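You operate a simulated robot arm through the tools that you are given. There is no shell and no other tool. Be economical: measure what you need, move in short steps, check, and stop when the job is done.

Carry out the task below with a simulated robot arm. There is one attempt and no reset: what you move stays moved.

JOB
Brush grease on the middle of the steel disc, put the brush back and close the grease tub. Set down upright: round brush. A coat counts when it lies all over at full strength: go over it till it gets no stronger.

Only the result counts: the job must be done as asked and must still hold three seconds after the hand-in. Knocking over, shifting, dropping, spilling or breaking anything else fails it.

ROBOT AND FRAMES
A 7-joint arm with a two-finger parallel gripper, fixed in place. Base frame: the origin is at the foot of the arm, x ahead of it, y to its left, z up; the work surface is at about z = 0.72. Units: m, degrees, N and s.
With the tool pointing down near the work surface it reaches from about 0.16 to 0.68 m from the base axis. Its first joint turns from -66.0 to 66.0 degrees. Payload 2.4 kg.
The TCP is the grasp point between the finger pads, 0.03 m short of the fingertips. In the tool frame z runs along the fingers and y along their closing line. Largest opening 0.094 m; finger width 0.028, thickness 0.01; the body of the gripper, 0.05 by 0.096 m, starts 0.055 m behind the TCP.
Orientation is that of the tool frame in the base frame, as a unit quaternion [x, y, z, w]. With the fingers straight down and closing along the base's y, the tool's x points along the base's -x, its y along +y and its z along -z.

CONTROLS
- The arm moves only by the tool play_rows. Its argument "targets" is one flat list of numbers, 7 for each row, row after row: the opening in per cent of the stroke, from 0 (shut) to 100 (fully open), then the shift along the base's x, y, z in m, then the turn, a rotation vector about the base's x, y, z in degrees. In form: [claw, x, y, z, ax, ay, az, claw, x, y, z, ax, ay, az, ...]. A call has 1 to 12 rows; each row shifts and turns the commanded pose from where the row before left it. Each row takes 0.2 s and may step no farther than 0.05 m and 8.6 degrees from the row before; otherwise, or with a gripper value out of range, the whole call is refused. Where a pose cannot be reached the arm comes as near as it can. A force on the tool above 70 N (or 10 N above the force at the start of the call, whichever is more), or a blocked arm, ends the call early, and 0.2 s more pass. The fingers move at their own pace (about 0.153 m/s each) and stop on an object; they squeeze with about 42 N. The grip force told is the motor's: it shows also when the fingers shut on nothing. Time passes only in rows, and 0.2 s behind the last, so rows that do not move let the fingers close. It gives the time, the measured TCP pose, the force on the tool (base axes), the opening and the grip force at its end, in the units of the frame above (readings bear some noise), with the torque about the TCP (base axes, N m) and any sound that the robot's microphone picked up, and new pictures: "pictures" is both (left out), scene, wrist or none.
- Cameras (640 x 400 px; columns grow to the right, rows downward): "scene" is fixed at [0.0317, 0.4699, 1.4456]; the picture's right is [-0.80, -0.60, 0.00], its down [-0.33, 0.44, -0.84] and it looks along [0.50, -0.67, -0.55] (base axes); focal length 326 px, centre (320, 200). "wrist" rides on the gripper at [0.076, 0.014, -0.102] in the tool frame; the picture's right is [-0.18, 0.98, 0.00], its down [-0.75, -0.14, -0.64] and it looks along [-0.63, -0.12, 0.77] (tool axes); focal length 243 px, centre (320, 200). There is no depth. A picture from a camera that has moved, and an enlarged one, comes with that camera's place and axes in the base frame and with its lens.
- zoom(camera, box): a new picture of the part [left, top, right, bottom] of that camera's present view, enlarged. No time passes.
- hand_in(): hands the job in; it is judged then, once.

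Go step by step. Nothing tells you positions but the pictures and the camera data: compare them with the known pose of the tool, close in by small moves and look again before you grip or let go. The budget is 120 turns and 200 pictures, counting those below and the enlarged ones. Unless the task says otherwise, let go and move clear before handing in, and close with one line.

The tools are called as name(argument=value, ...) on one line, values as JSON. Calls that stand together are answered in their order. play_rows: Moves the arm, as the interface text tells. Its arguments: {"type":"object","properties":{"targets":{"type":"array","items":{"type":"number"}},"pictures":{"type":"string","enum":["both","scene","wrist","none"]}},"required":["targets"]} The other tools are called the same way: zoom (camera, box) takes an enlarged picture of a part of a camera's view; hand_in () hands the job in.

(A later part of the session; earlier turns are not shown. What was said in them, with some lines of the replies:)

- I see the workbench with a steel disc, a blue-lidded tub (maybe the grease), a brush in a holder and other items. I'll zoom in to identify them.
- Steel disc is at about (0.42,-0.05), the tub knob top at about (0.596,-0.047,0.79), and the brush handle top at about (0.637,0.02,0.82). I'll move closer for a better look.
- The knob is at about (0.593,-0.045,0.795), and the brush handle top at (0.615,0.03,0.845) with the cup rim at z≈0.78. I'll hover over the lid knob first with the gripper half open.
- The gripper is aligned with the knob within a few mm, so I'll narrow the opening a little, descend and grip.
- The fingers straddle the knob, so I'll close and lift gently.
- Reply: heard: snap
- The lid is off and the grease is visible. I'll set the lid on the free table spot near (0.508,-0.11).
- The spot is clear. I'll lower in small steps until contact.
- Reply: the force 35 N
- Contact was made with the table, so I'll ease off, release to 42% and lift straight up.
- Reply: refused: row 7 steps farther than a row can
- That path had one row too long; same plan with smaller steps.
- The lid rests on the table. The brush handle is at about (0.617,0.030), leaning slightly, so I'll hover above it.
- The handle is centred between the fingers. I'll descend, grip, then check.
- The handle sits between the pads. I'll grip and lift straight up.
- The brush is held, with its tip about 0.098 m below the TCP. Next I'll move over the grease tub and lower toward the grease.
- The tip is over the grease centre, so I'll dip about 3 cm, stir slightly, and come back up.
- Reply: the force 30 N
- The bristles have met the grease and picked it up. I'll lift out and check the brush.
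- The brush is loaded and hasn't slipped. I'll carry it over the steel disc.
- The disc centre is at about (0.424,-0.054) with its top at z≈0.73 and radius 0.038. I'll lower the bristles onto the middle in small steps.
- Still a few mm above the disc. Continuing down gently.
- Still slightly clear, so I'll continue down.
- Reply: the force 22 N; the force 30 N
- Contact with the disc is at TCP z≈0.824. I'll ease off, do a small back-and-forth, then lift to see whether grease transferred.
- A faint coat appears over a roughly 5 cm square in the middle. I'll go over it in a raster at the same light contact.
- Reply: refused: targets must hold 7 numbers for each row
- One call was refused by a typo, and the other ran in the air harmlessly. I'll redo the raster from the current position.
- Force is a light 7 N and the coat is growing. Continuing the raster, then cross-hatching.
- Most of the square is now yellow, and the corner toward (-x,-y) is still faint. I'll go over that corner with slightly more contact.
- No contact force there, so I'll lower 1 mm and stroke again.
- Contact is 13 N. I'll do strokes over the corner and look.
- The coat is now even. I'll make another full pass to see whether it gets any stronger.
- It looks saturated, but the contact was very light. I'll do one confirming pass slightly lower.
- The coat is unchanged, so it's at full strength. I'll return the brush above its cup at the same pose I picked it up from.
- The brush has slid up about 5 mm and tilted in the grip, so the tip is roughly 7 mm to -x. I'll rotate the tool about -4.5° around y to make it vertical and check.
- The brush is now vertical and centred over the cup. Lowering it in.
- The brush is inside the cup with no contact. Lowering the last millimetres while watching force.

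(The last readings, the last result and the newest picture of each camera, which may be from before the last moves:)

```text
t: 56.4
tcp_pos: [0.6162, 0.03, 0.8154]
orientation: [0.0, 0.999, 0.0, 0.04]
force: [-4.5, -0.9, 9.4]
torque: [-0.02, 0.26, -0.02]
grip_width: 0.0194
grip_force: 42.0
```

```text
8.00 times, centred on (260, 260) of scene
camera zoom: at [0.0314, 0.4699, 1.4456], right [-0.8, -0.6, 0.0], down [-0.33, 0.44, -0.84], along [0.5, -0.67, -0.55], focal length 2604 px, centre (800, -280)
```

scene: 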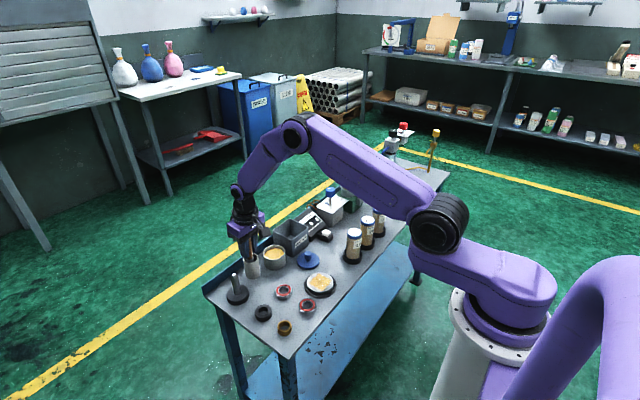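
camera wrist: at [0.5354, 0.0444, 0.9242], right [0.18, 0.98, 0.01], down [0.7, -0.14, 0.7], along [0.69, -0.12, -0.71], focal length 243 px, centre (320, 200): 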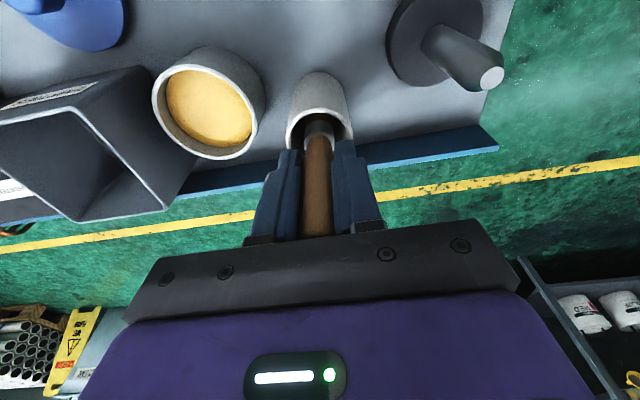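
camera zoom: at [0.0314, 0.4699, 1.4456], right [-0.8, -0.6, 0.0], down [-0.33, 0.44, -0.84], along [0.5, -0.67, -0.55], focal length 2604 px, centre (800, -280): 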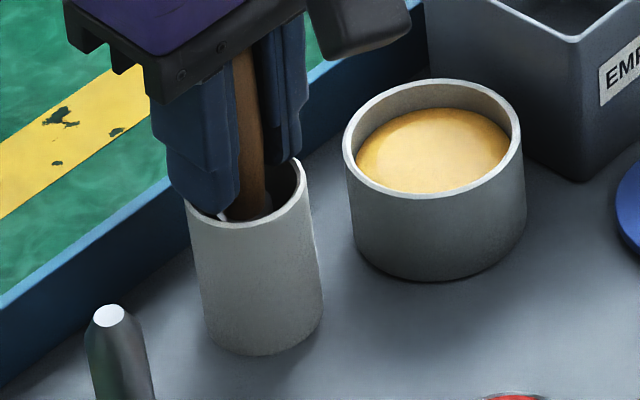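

Contact was made, most likely the brush on the cup floor. I'll back off 1 mm and open.

play_rows(targets=[0, 0, 0, 0.0012, 0, 0, 0, 30, 0, 0, 0, 0, 0, 0, 30, 0, 0, 0, 0, 0, 0], pictures="none")

zoom(camera="scene", box=[220, 205, 300, 285])

zoom(camera="wrist", box=[240, 70, 400, 220])

```text
t: 57.2
tcp_pos: [0.6187, 0.0287, 0.8172]
orientation: [0.0, 0.999, 0.0, 0.04]
force: [-0.1, -0.5, 0.2]
torque: [-0.01, -0.01, 0.0]
grip_width: 0.0281
grip_force: 0.1
```

```text
5.00 times, centred on (260, 245) of scene
camera zoom: at [0.0317, 0.4699, 1.4456], right [-0.8, -0.6, 0.0], down [-0.33, 0.44, -0.84], along [0.5, -0.67, -0.55], focal length 1628 px, centre (620, -25)
```

zoom: 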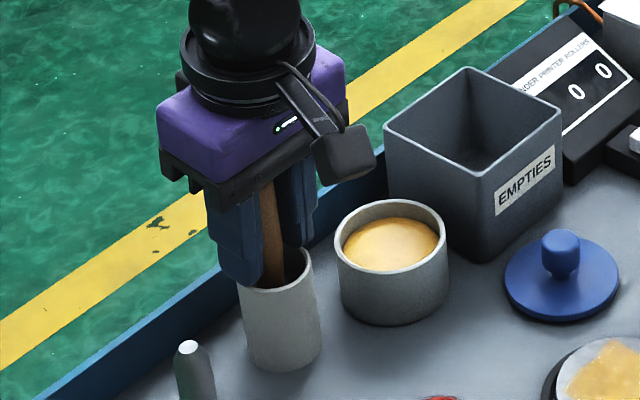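

```text
2.67 times, centred on (320, 145) of wrist
camera zoom: at [0.5362, 0.044, 0.9131], right [0.18, 0.98, 0.01], down [0.7, -0.14, 0.7], along [0.69, -0.12, -0.71], focal length 647 px, centre (320, 347)
```

zoom: 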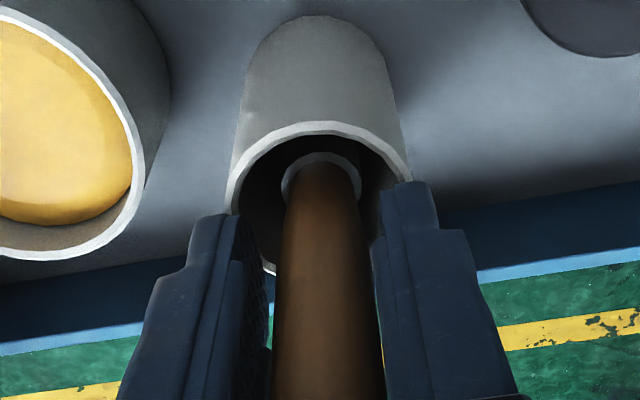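

The brush stands released in the cup. I'll open wider and retreat upward along the tool axis.

play_rows(targets=[50, 0, 0, 0, 0, 0, 0, 50, 0, 0, 0, 0, 0, 0, 50, -0.002, 0, 0.02, 0, 0, 0, 50, -0.003, 0, 0.035, 0, 0, 0, 50, -0.003, 0, 0.045, 0, 0, 0, 50, 0, 0, 0, 0, 4.5, 0, 50, 0, 0, 0, 0, 0, 0])

zoom(camera="scene", box=[220, 205, 330, 305])

zoom(camera="wrist", box=[200, 50, 440, 200])

```text
t: 58.8
tcp_pos: [0.6088, 0.0289, 0.9158]
orientation: [0.0, 1.0, 0.0, 0.0]
force: [-0.3, 0.8, 0.3]
torque: [0.01, 0.01, 0.04]
grip_width: 0.0469
grip_force: 0.1
camera wrist: at [0.5352, 0.0443, 1.0191], right [0.18, 0.98, 0.0], down [0.75, -0.14, 0.64], along [0.63, -0.12, -0.77], focal length 243 px, centre (320, 200)
```

scene: 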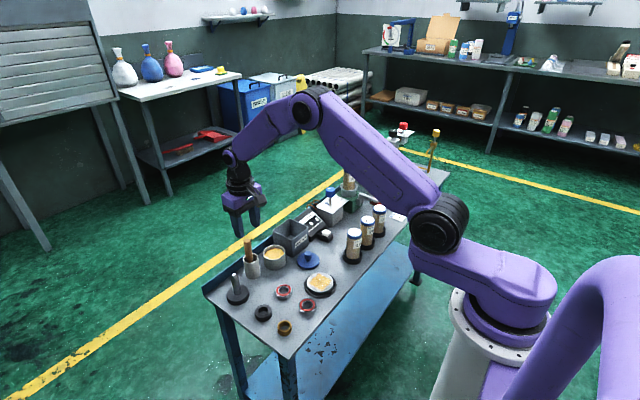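
wrist: 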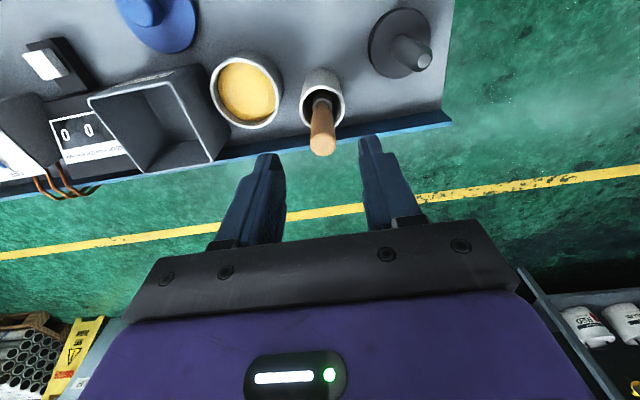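

```text
4.00 times, centred on (275, 255) of scene
camera zoom: at [0.0317, 0.4699, 1.4456], right [-0.8, -0.6, 0.0], down [-0.33, 0.44, -0.84], along [0.5, -0.67, -0.55], focal length 1302 px, centre (500, -20)
```

zoom: 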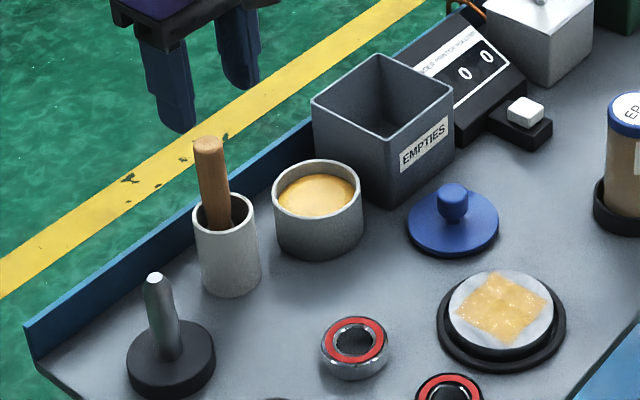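

```text
2.67 times, centred on (320, 125) of wrist
camera zoom: at [0.5352, 0.0443, 1.0191], right [0.18, 0.98, 0.0], down [0.75, -0.14, 0.64], along [0.63, -0.12, -0.77], focal length 647 px, centre (320, 400)
```

zoom: 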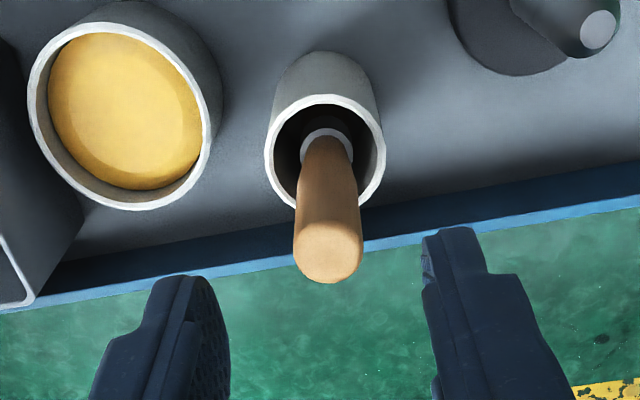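

The brush stands upright in its cup. Next I'll move above the lid knob at about (0.508,-0.11).

play_rows(targets=[50, -0.0253, -0.0348, 0, 0, 0, 0, 50, -0.0253, -0.0348, 0, 0, 0, 0, 50, -0.0253, -0.0348, 0, 0, 0, 0, 45, -0.0253, -0.0348, 0, 0, 0, 0, 42, 0, 0, -0.04, 0, 0, 0, 42, 0, 0, -0.04, 0, 0, 0, 42, 0, 0, 0, 0, 0, 0])

zoom(camera="wrist", box=[200, 50, 440, 200])

```text
t: 60.4
tcp_pos: [0.5076, -0.1115, 0.8344]
orientation: [0.0, 1.0, -0.001, 0.0]
force: [0.1, 0.2, -0.2]
torque: [-0.01, 0.03, 0.02]
grip_width: 0.0396
grip_force: 0.1
camera wrist: at [0.4338, -0.0964, 0.9372], right [0.18, 0.98, 0.0], down [0.75, -0.14, 0.64], along [0.63, -0.12, -0.77], focal length 243 px, centre (320, 200)
```

scene: 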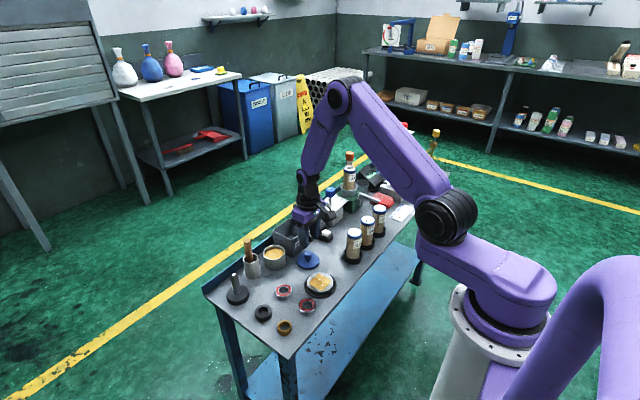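
wrist: 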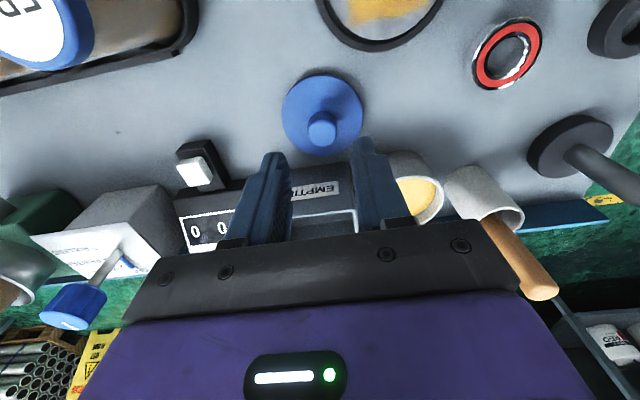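

```text
2.67 times, centred on (320, 125) of wrist
camera zoom: at [0.4338, -0.0964, 0.9372], right [0.18, 0.98, 0.0], down [0.75, -0.14, 0.64], along [0.63, -0.12, -0.77], focal length 647 px, centre (320, 400)
```

zoom: 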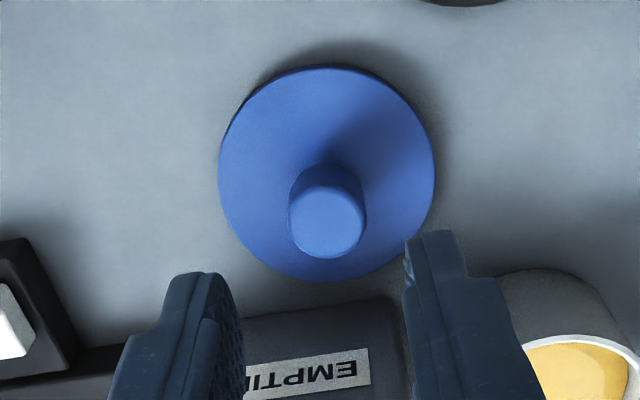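

The lid hasn't moved since I set it down. I'll lower to the exact pose I released it from and grip again.

play_rows(targets=[42, 0, 0, -0.03, 0, 0, 0, 42, 0, 0, -0.027, 0, 0, 0, 42, 0, 0, -0.0145, 0, 0, 0, 42, 0, 0, 0, 0, 0, 0])

zoom(camera="wrist", box=[220, 70, 420, 220])

```text
t: 61.4
tcp_pos: [0.5089, -0.1101, 0.7628]
orientation: [-0.001, 1.0, 0.0, 0.0]
force: [0.2, -0.2, -0.2]
torque: [0.01, -0.03, 0.01]
grip_width: 0.0396
grip_force: 0.1
camera wrist: at [0.434, -0.0948, 0.8659], right [0.18, 0.98, 0.0], down [0.75, -0.14, 0.64], along [0.63, -0.12, -0.77], focal length 243 px, centre (320, 200)
```

scene: 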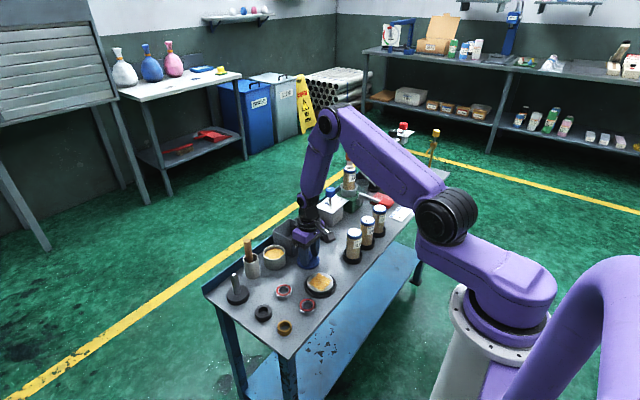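
wrist: 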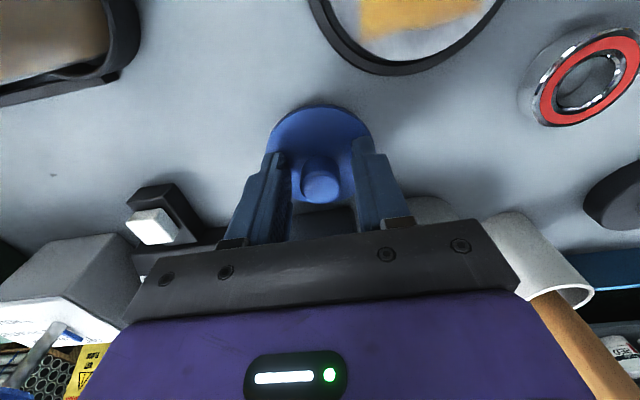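

```text
2.67 times, centred on (320, 145) of wrist
camera zoom: at [0.434, -0.0948, 0.8659], right [0.18, 0.98, 0.0], down [0.75, -0.14, 0.64], along [0.63, -0.12, -0.77], focal length 647 px, centre (320, 347)
```

zoom: 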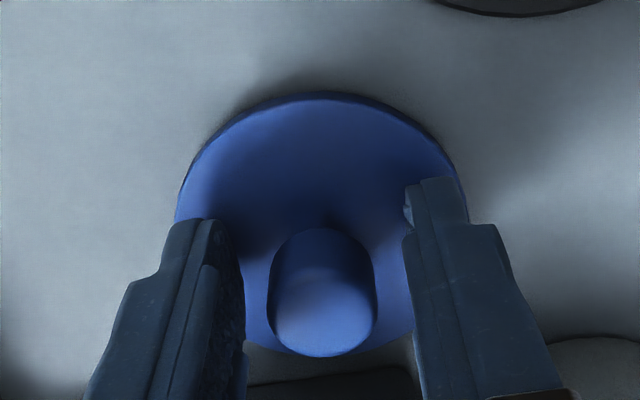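

Same alignment as before. I'll grip, lift, and carry it back over the tub.

play_rows(targets=[0, 0, 0, 0, 0, 0, 0, 0, 0, 0, 0, 0, 0, 0, 0, 0, 0, 0, 0, 0, 0, 0, 0, 0, 0.03, 0, 0, 0, 0, 0, 0, 0.03, 0, 0, 0, 0, 0.025, 0.0287, 0.03, 0, 0, 0, 0, 0.027, 0.027, 0.03, 0, 0, 0, 0, 0.0302, 0.01, 0, 0, 0, 0, 0, 0, 0, -0.03, 0, 0, 0, 0, 0, 0, 0, 0, 0, 0])

zoom(camera="scene", box=[230, 195, 320, 285])

zoom(camera="wrist", box=[220, 50, 420, 200])

```text
t: 63.6
tcp_pos: [0.5904, -0.0422, 0.8552]
orientation: [0.0, 1.0, 0.0, 0.0]
force: [0.5, -0.2, 0.0]
torque: [0.02, 0.0, -0.01]
grip_width: 0.0216
grip_force: 42.3
camera wrist: at [0.5156, -0.0271, 0.9578], right [0.18, 0.98, 0.0], down [0.75, -0.14, 0.64], along [0.63, -0.12, -0.77], focal length 243 px, centre (320, 200)
```

scene: 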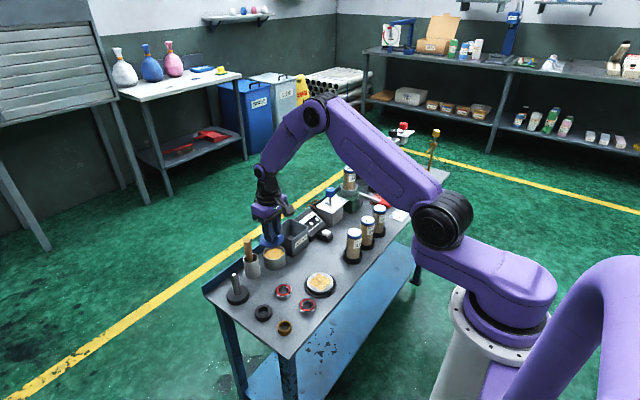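
wrist: 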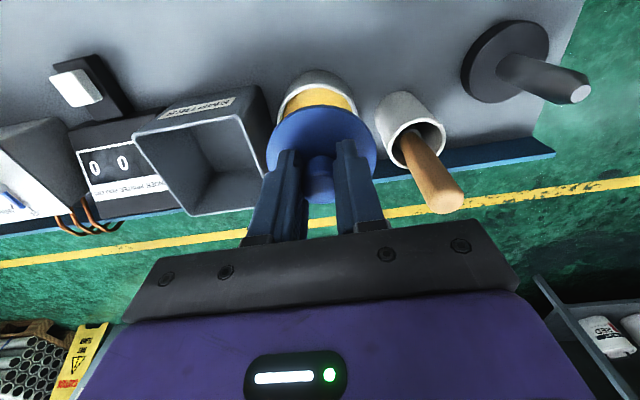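

```text
4.44 times, centred on (275, 240) of scene
camera zoom: at [0.0317, 0.4699, 1.4456], right [-0.8, -0.6, 0.0], down [-0.33, 0.44, -0.84], along [0.5, -0.67, -0.55], focal length 1447 px, centre (520, 22)
```

zoom: 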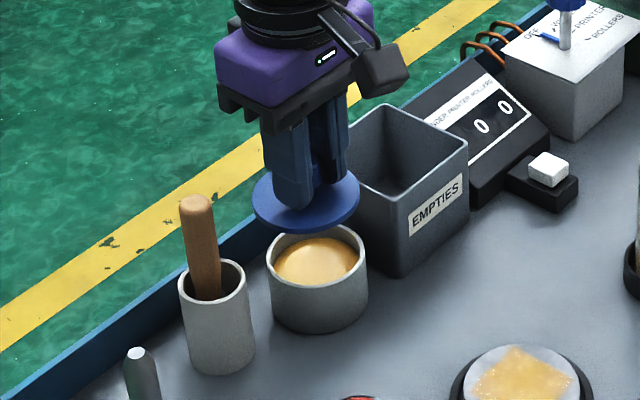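

```text
2.67 times, centred on (320, 125) of wrist
camera zoom: at [0.5156, -0.0271, 0.9578], right [0.18, 0.98, 0.0], down [0.75, -0.14, 0.64], along [0.63, -0.12, -0.77], focal length 647 px, centre (320, 400)
```

zoom: 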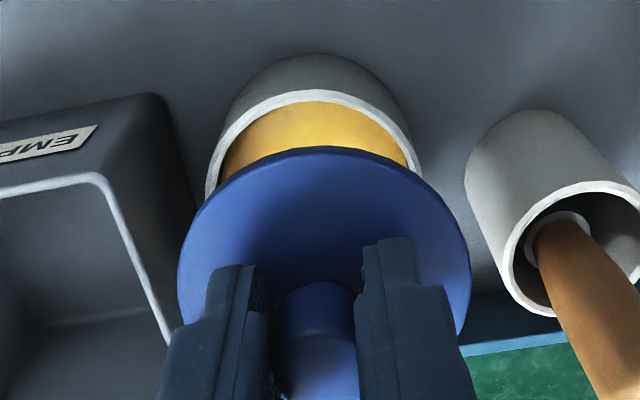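

Lined up. Lowering the lid onto the tub in steps.

play_rows(targets=[0, 0, 0, -0.025, 0, 0, 0, 0, 0, 0, -0.015, 0, 0, 0, 0, 0, 0, -0.006, 0, 0, 0, 0, 0, 0, -0.0025, 0, 0, 0], pictures="none")

zoom(camera="scene", box=[230, 195, 320, 285])

```text
t: 64.6
tcp_pos: [0.5899, -0.0435, 0.8074]
orientation: [0.0, 1.0, 0.0, 0.0]
force: [-0.4, -0.2, -0.4]
torque: [-0.02, -0.02, -0.01]
grip_width: 0.0215
grip_force: 41.8
```

```text
4.44 times, centred on (275, 240) of scene
camera zoom: at [0.0317, 0.4699, 1.4456], right [-0.8, -0.6, 0.0], down [-0.33, 0.44, -0.84], along [0.5, -0.67, -0.55], focal length 1447 px, centre (520, 22)
```

zoom: 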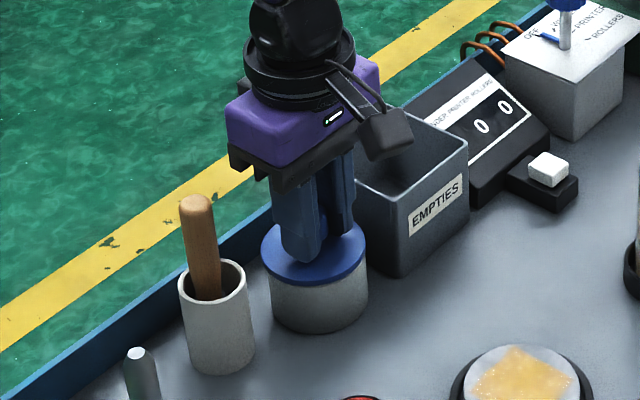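

play_rows(targets=[0, 0, 0, -0.002, 0, 0, 0, 0, 0, 0, 0, 0, 0, 0], pictures="none")

play_rows(targets=[0, 0, 0, -0.0015, 0, 0, 0, 0, 0, 0, 0, 0, 0, 0], pictures="none")

```text
t: 65.2
tcp_pos: [0.5903, -0.0447, 0.8049]
orientation: [-0.001, 1.0, 0.0, 0.0]
force: [-0.5, 0.2, 0.2]
torque: [-0.02, 0.02, -0.03]
grip_width: 0.0214
grip_force: 42.5
```

```text
t: 65.8
tcp_pos: [0.5893, -0.0445, 0.8042]
orientation: [0.0, 1.0, 0.0, 0.0]
force: [-5.3, -1.0, 12.0]
torque: [0.0, 0.1, -0.05]
grip_width: 0.0215
grip_force: 41.8
```

The lid is seated with 12 N. I'll press a bit harder to snap it closed if it needs it.

play_rows(targets=[0, 0, 0, -0.0015, 0, 0, 0, 0, 0, 0, -0.001, 0, 0, 0, 0, 0, 0, 0, 0, 0, 0], pictures="none")

```text
t: 66.6
tcp_pos: [0.5911, -0.0435, 0.8018]
orientation: [0.0, 1.0, -0.001, 0.002]
force: [-14.3, 0.9, 41.5]
torque: [0.05, 0.08, -0.01]
grip_width: 0.0215
grip_force: 42.2
```

No snap heard. I'll ease off, release, lift and inspect the lid seating.

play_rows(targets=[0, 0, 0, 0.003, 0, 0, 0, 42, 0, 0, 0, 0, 0, 0, 42, 0, 0, 0, 0, 0, 0, 42, 0, 0, 0.02, 0, 0, 0, 42, 0, 0, 0.03, 0, 0, 0, 42, 0, 0, 0.03, 0, 0, 0, 42, 0, 0, 0, 0, 0, 0])

zoom(camera="scene", box=[240, 225, 310, 285])

zoom(camera="wrist", box=[220, 50, 420, 200])

```text
t: 68.2
tcp_pos: [0.5892, -0.047, 0.883]
orientation: [0.0, 1.0, 0.0, 0.001]
force: [-0.7, -0.6, -0.3]
torque: [-0.04, 0.01, -0.01]
grip_width: 0.0395
grip_force: 0.2
heard: snap
camera wrist: at [0.5156, -0.0311, 0.9858], right [0.18, 0.98, 0.0], down [0.75, -0.14, 0.64], along [0.63, -0.12, -0.77], focal length 243 px, centre (320, 200)
```

scene: 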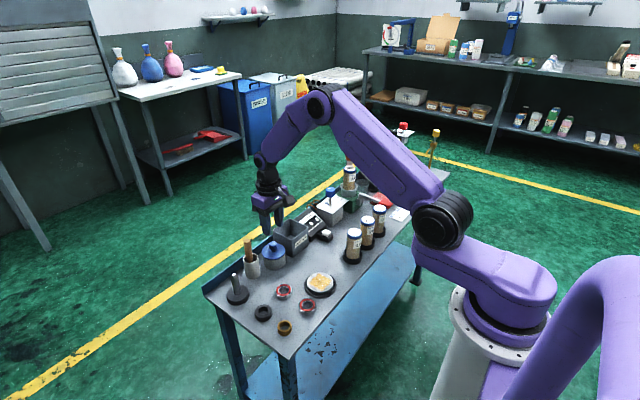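
wrist: 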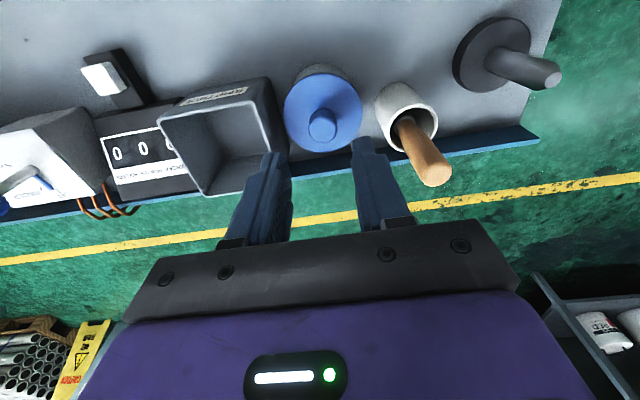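

```text
6.67 times, centred on (275, 255) of scene
camera zoom: at [0.0317, 0.4699, 1.4456], right [-0.8, -0.6, 0.0], down [-0.33, 0.44, -0.84], along [0.5, -0.67, -0.55], focal length 2170 px, centre (620, -167)
```

zoom: 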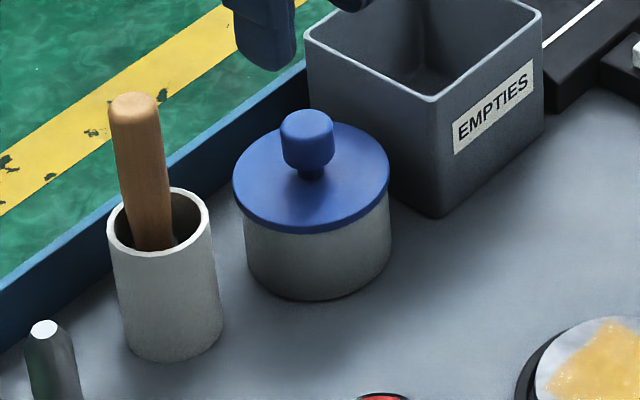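

```text
2.67 times, centred on (320, 125) of wrist
camera zoom: at [0.5156, -0.0311, 0.9858], right [0.18, 0.98, 0.0], down [0.75, -0.14, 0.64], along [0.63, -0.12, -0.77], focal length 647 px, centre (320, 400)
```

zoom: 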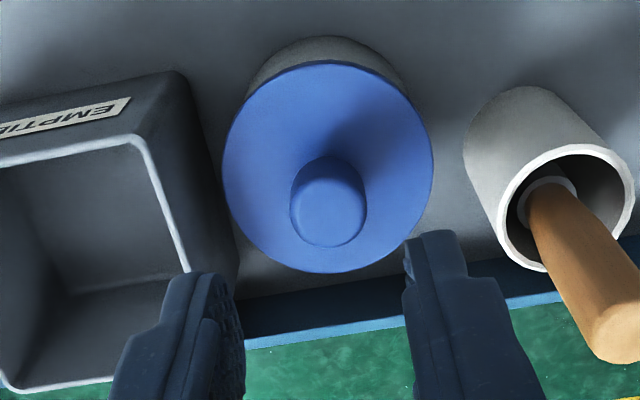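

The snap sounded on release and the lid sits as it did originally. I'll move clear and take a last look.

play_rows(targets=[42, 0, 0, 0.05, 0, 0, 0, 42, -0.03, 0, 0.04, 0, 0, 0, 42, -0.03, 0, 0.04, 0, 0, 0, 42, 0, 0, 0, 0, 0, 0], pictures="none")

zoom(camera="scene", box=[200, 215, 360, 340])

zoom(camera="wrist", box=[180, 0, 460, 180])

```text
t: 69.2
tcp_pos: [0.5274, -0.0464, 1.0098]
orientation: [-0.001, 1.0, 0.0, -0.001]
force: [0.8, 1.5, 0.4]
torque: [0.02, 0.0, 0.0]
grip_width: 0.0393
grip_force: 0.1
```

```text
3.20 times, centred on (280, 278) of scene
camera zoom: at [0.0317, 0.4699, 1.4456], right [-0.8, -0.6, 0.0], down [-0.33, 0.44, -0.84], along [0.5, -0.67, -0.55], focal length 1042 px, centre (448, -48)
```

zoom: 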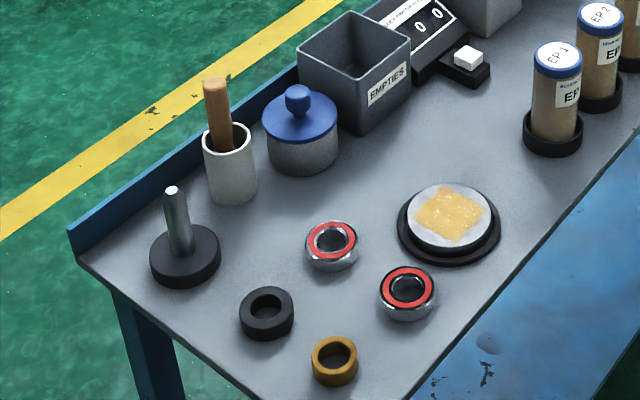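

```text
2.22 times, centred on (320, 90) of wrist
camera zoom: at [0.4534, -0.0307, 1.1133], right [0.18, 0.98, 0.0], down [0.75, -0.14, 0.64], along [0.63, -0.12, -0.77], focal length 539 px, centre (320, 444)
```

zoom: 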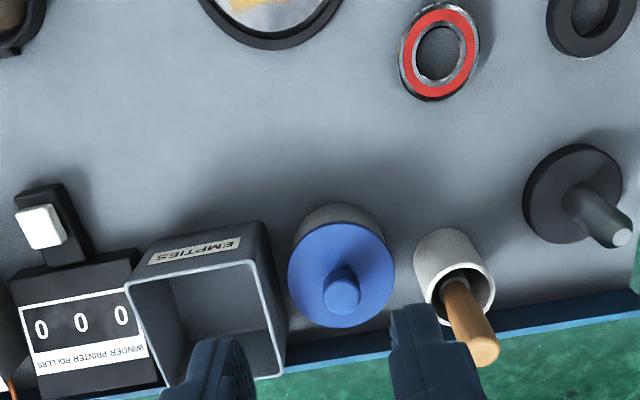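

Everything is in place; one last close look at the coat.

zoom(camera="scene", box=[296, 250, 344, 300])

```text
8.00 times, centred on (320, 275) of scene
camera zoom: at [0.0317, 0.4699, 1.4456], right [-0.8, -0.6, 0.0], down [-0.33, 0.44, -0.84], along [0.5, -0.67, -0.55], focal length 2604 px, centre (320, -400)
```

zoom: 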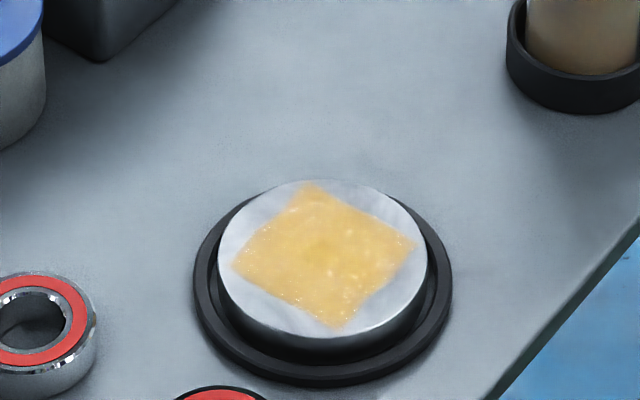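

The coat is even over the whole middle square, the brush stands in its cup and the tub is closed, so I'm handing in.

hand_in()

```text
The job is handed in.
```

The middle of the steel disc has an even coat of grease that got no stronger on two further passes. The round brush stands upright in its cup, the tub's lid snapped shut, and the arm is clear; the result of the judging has not come back.
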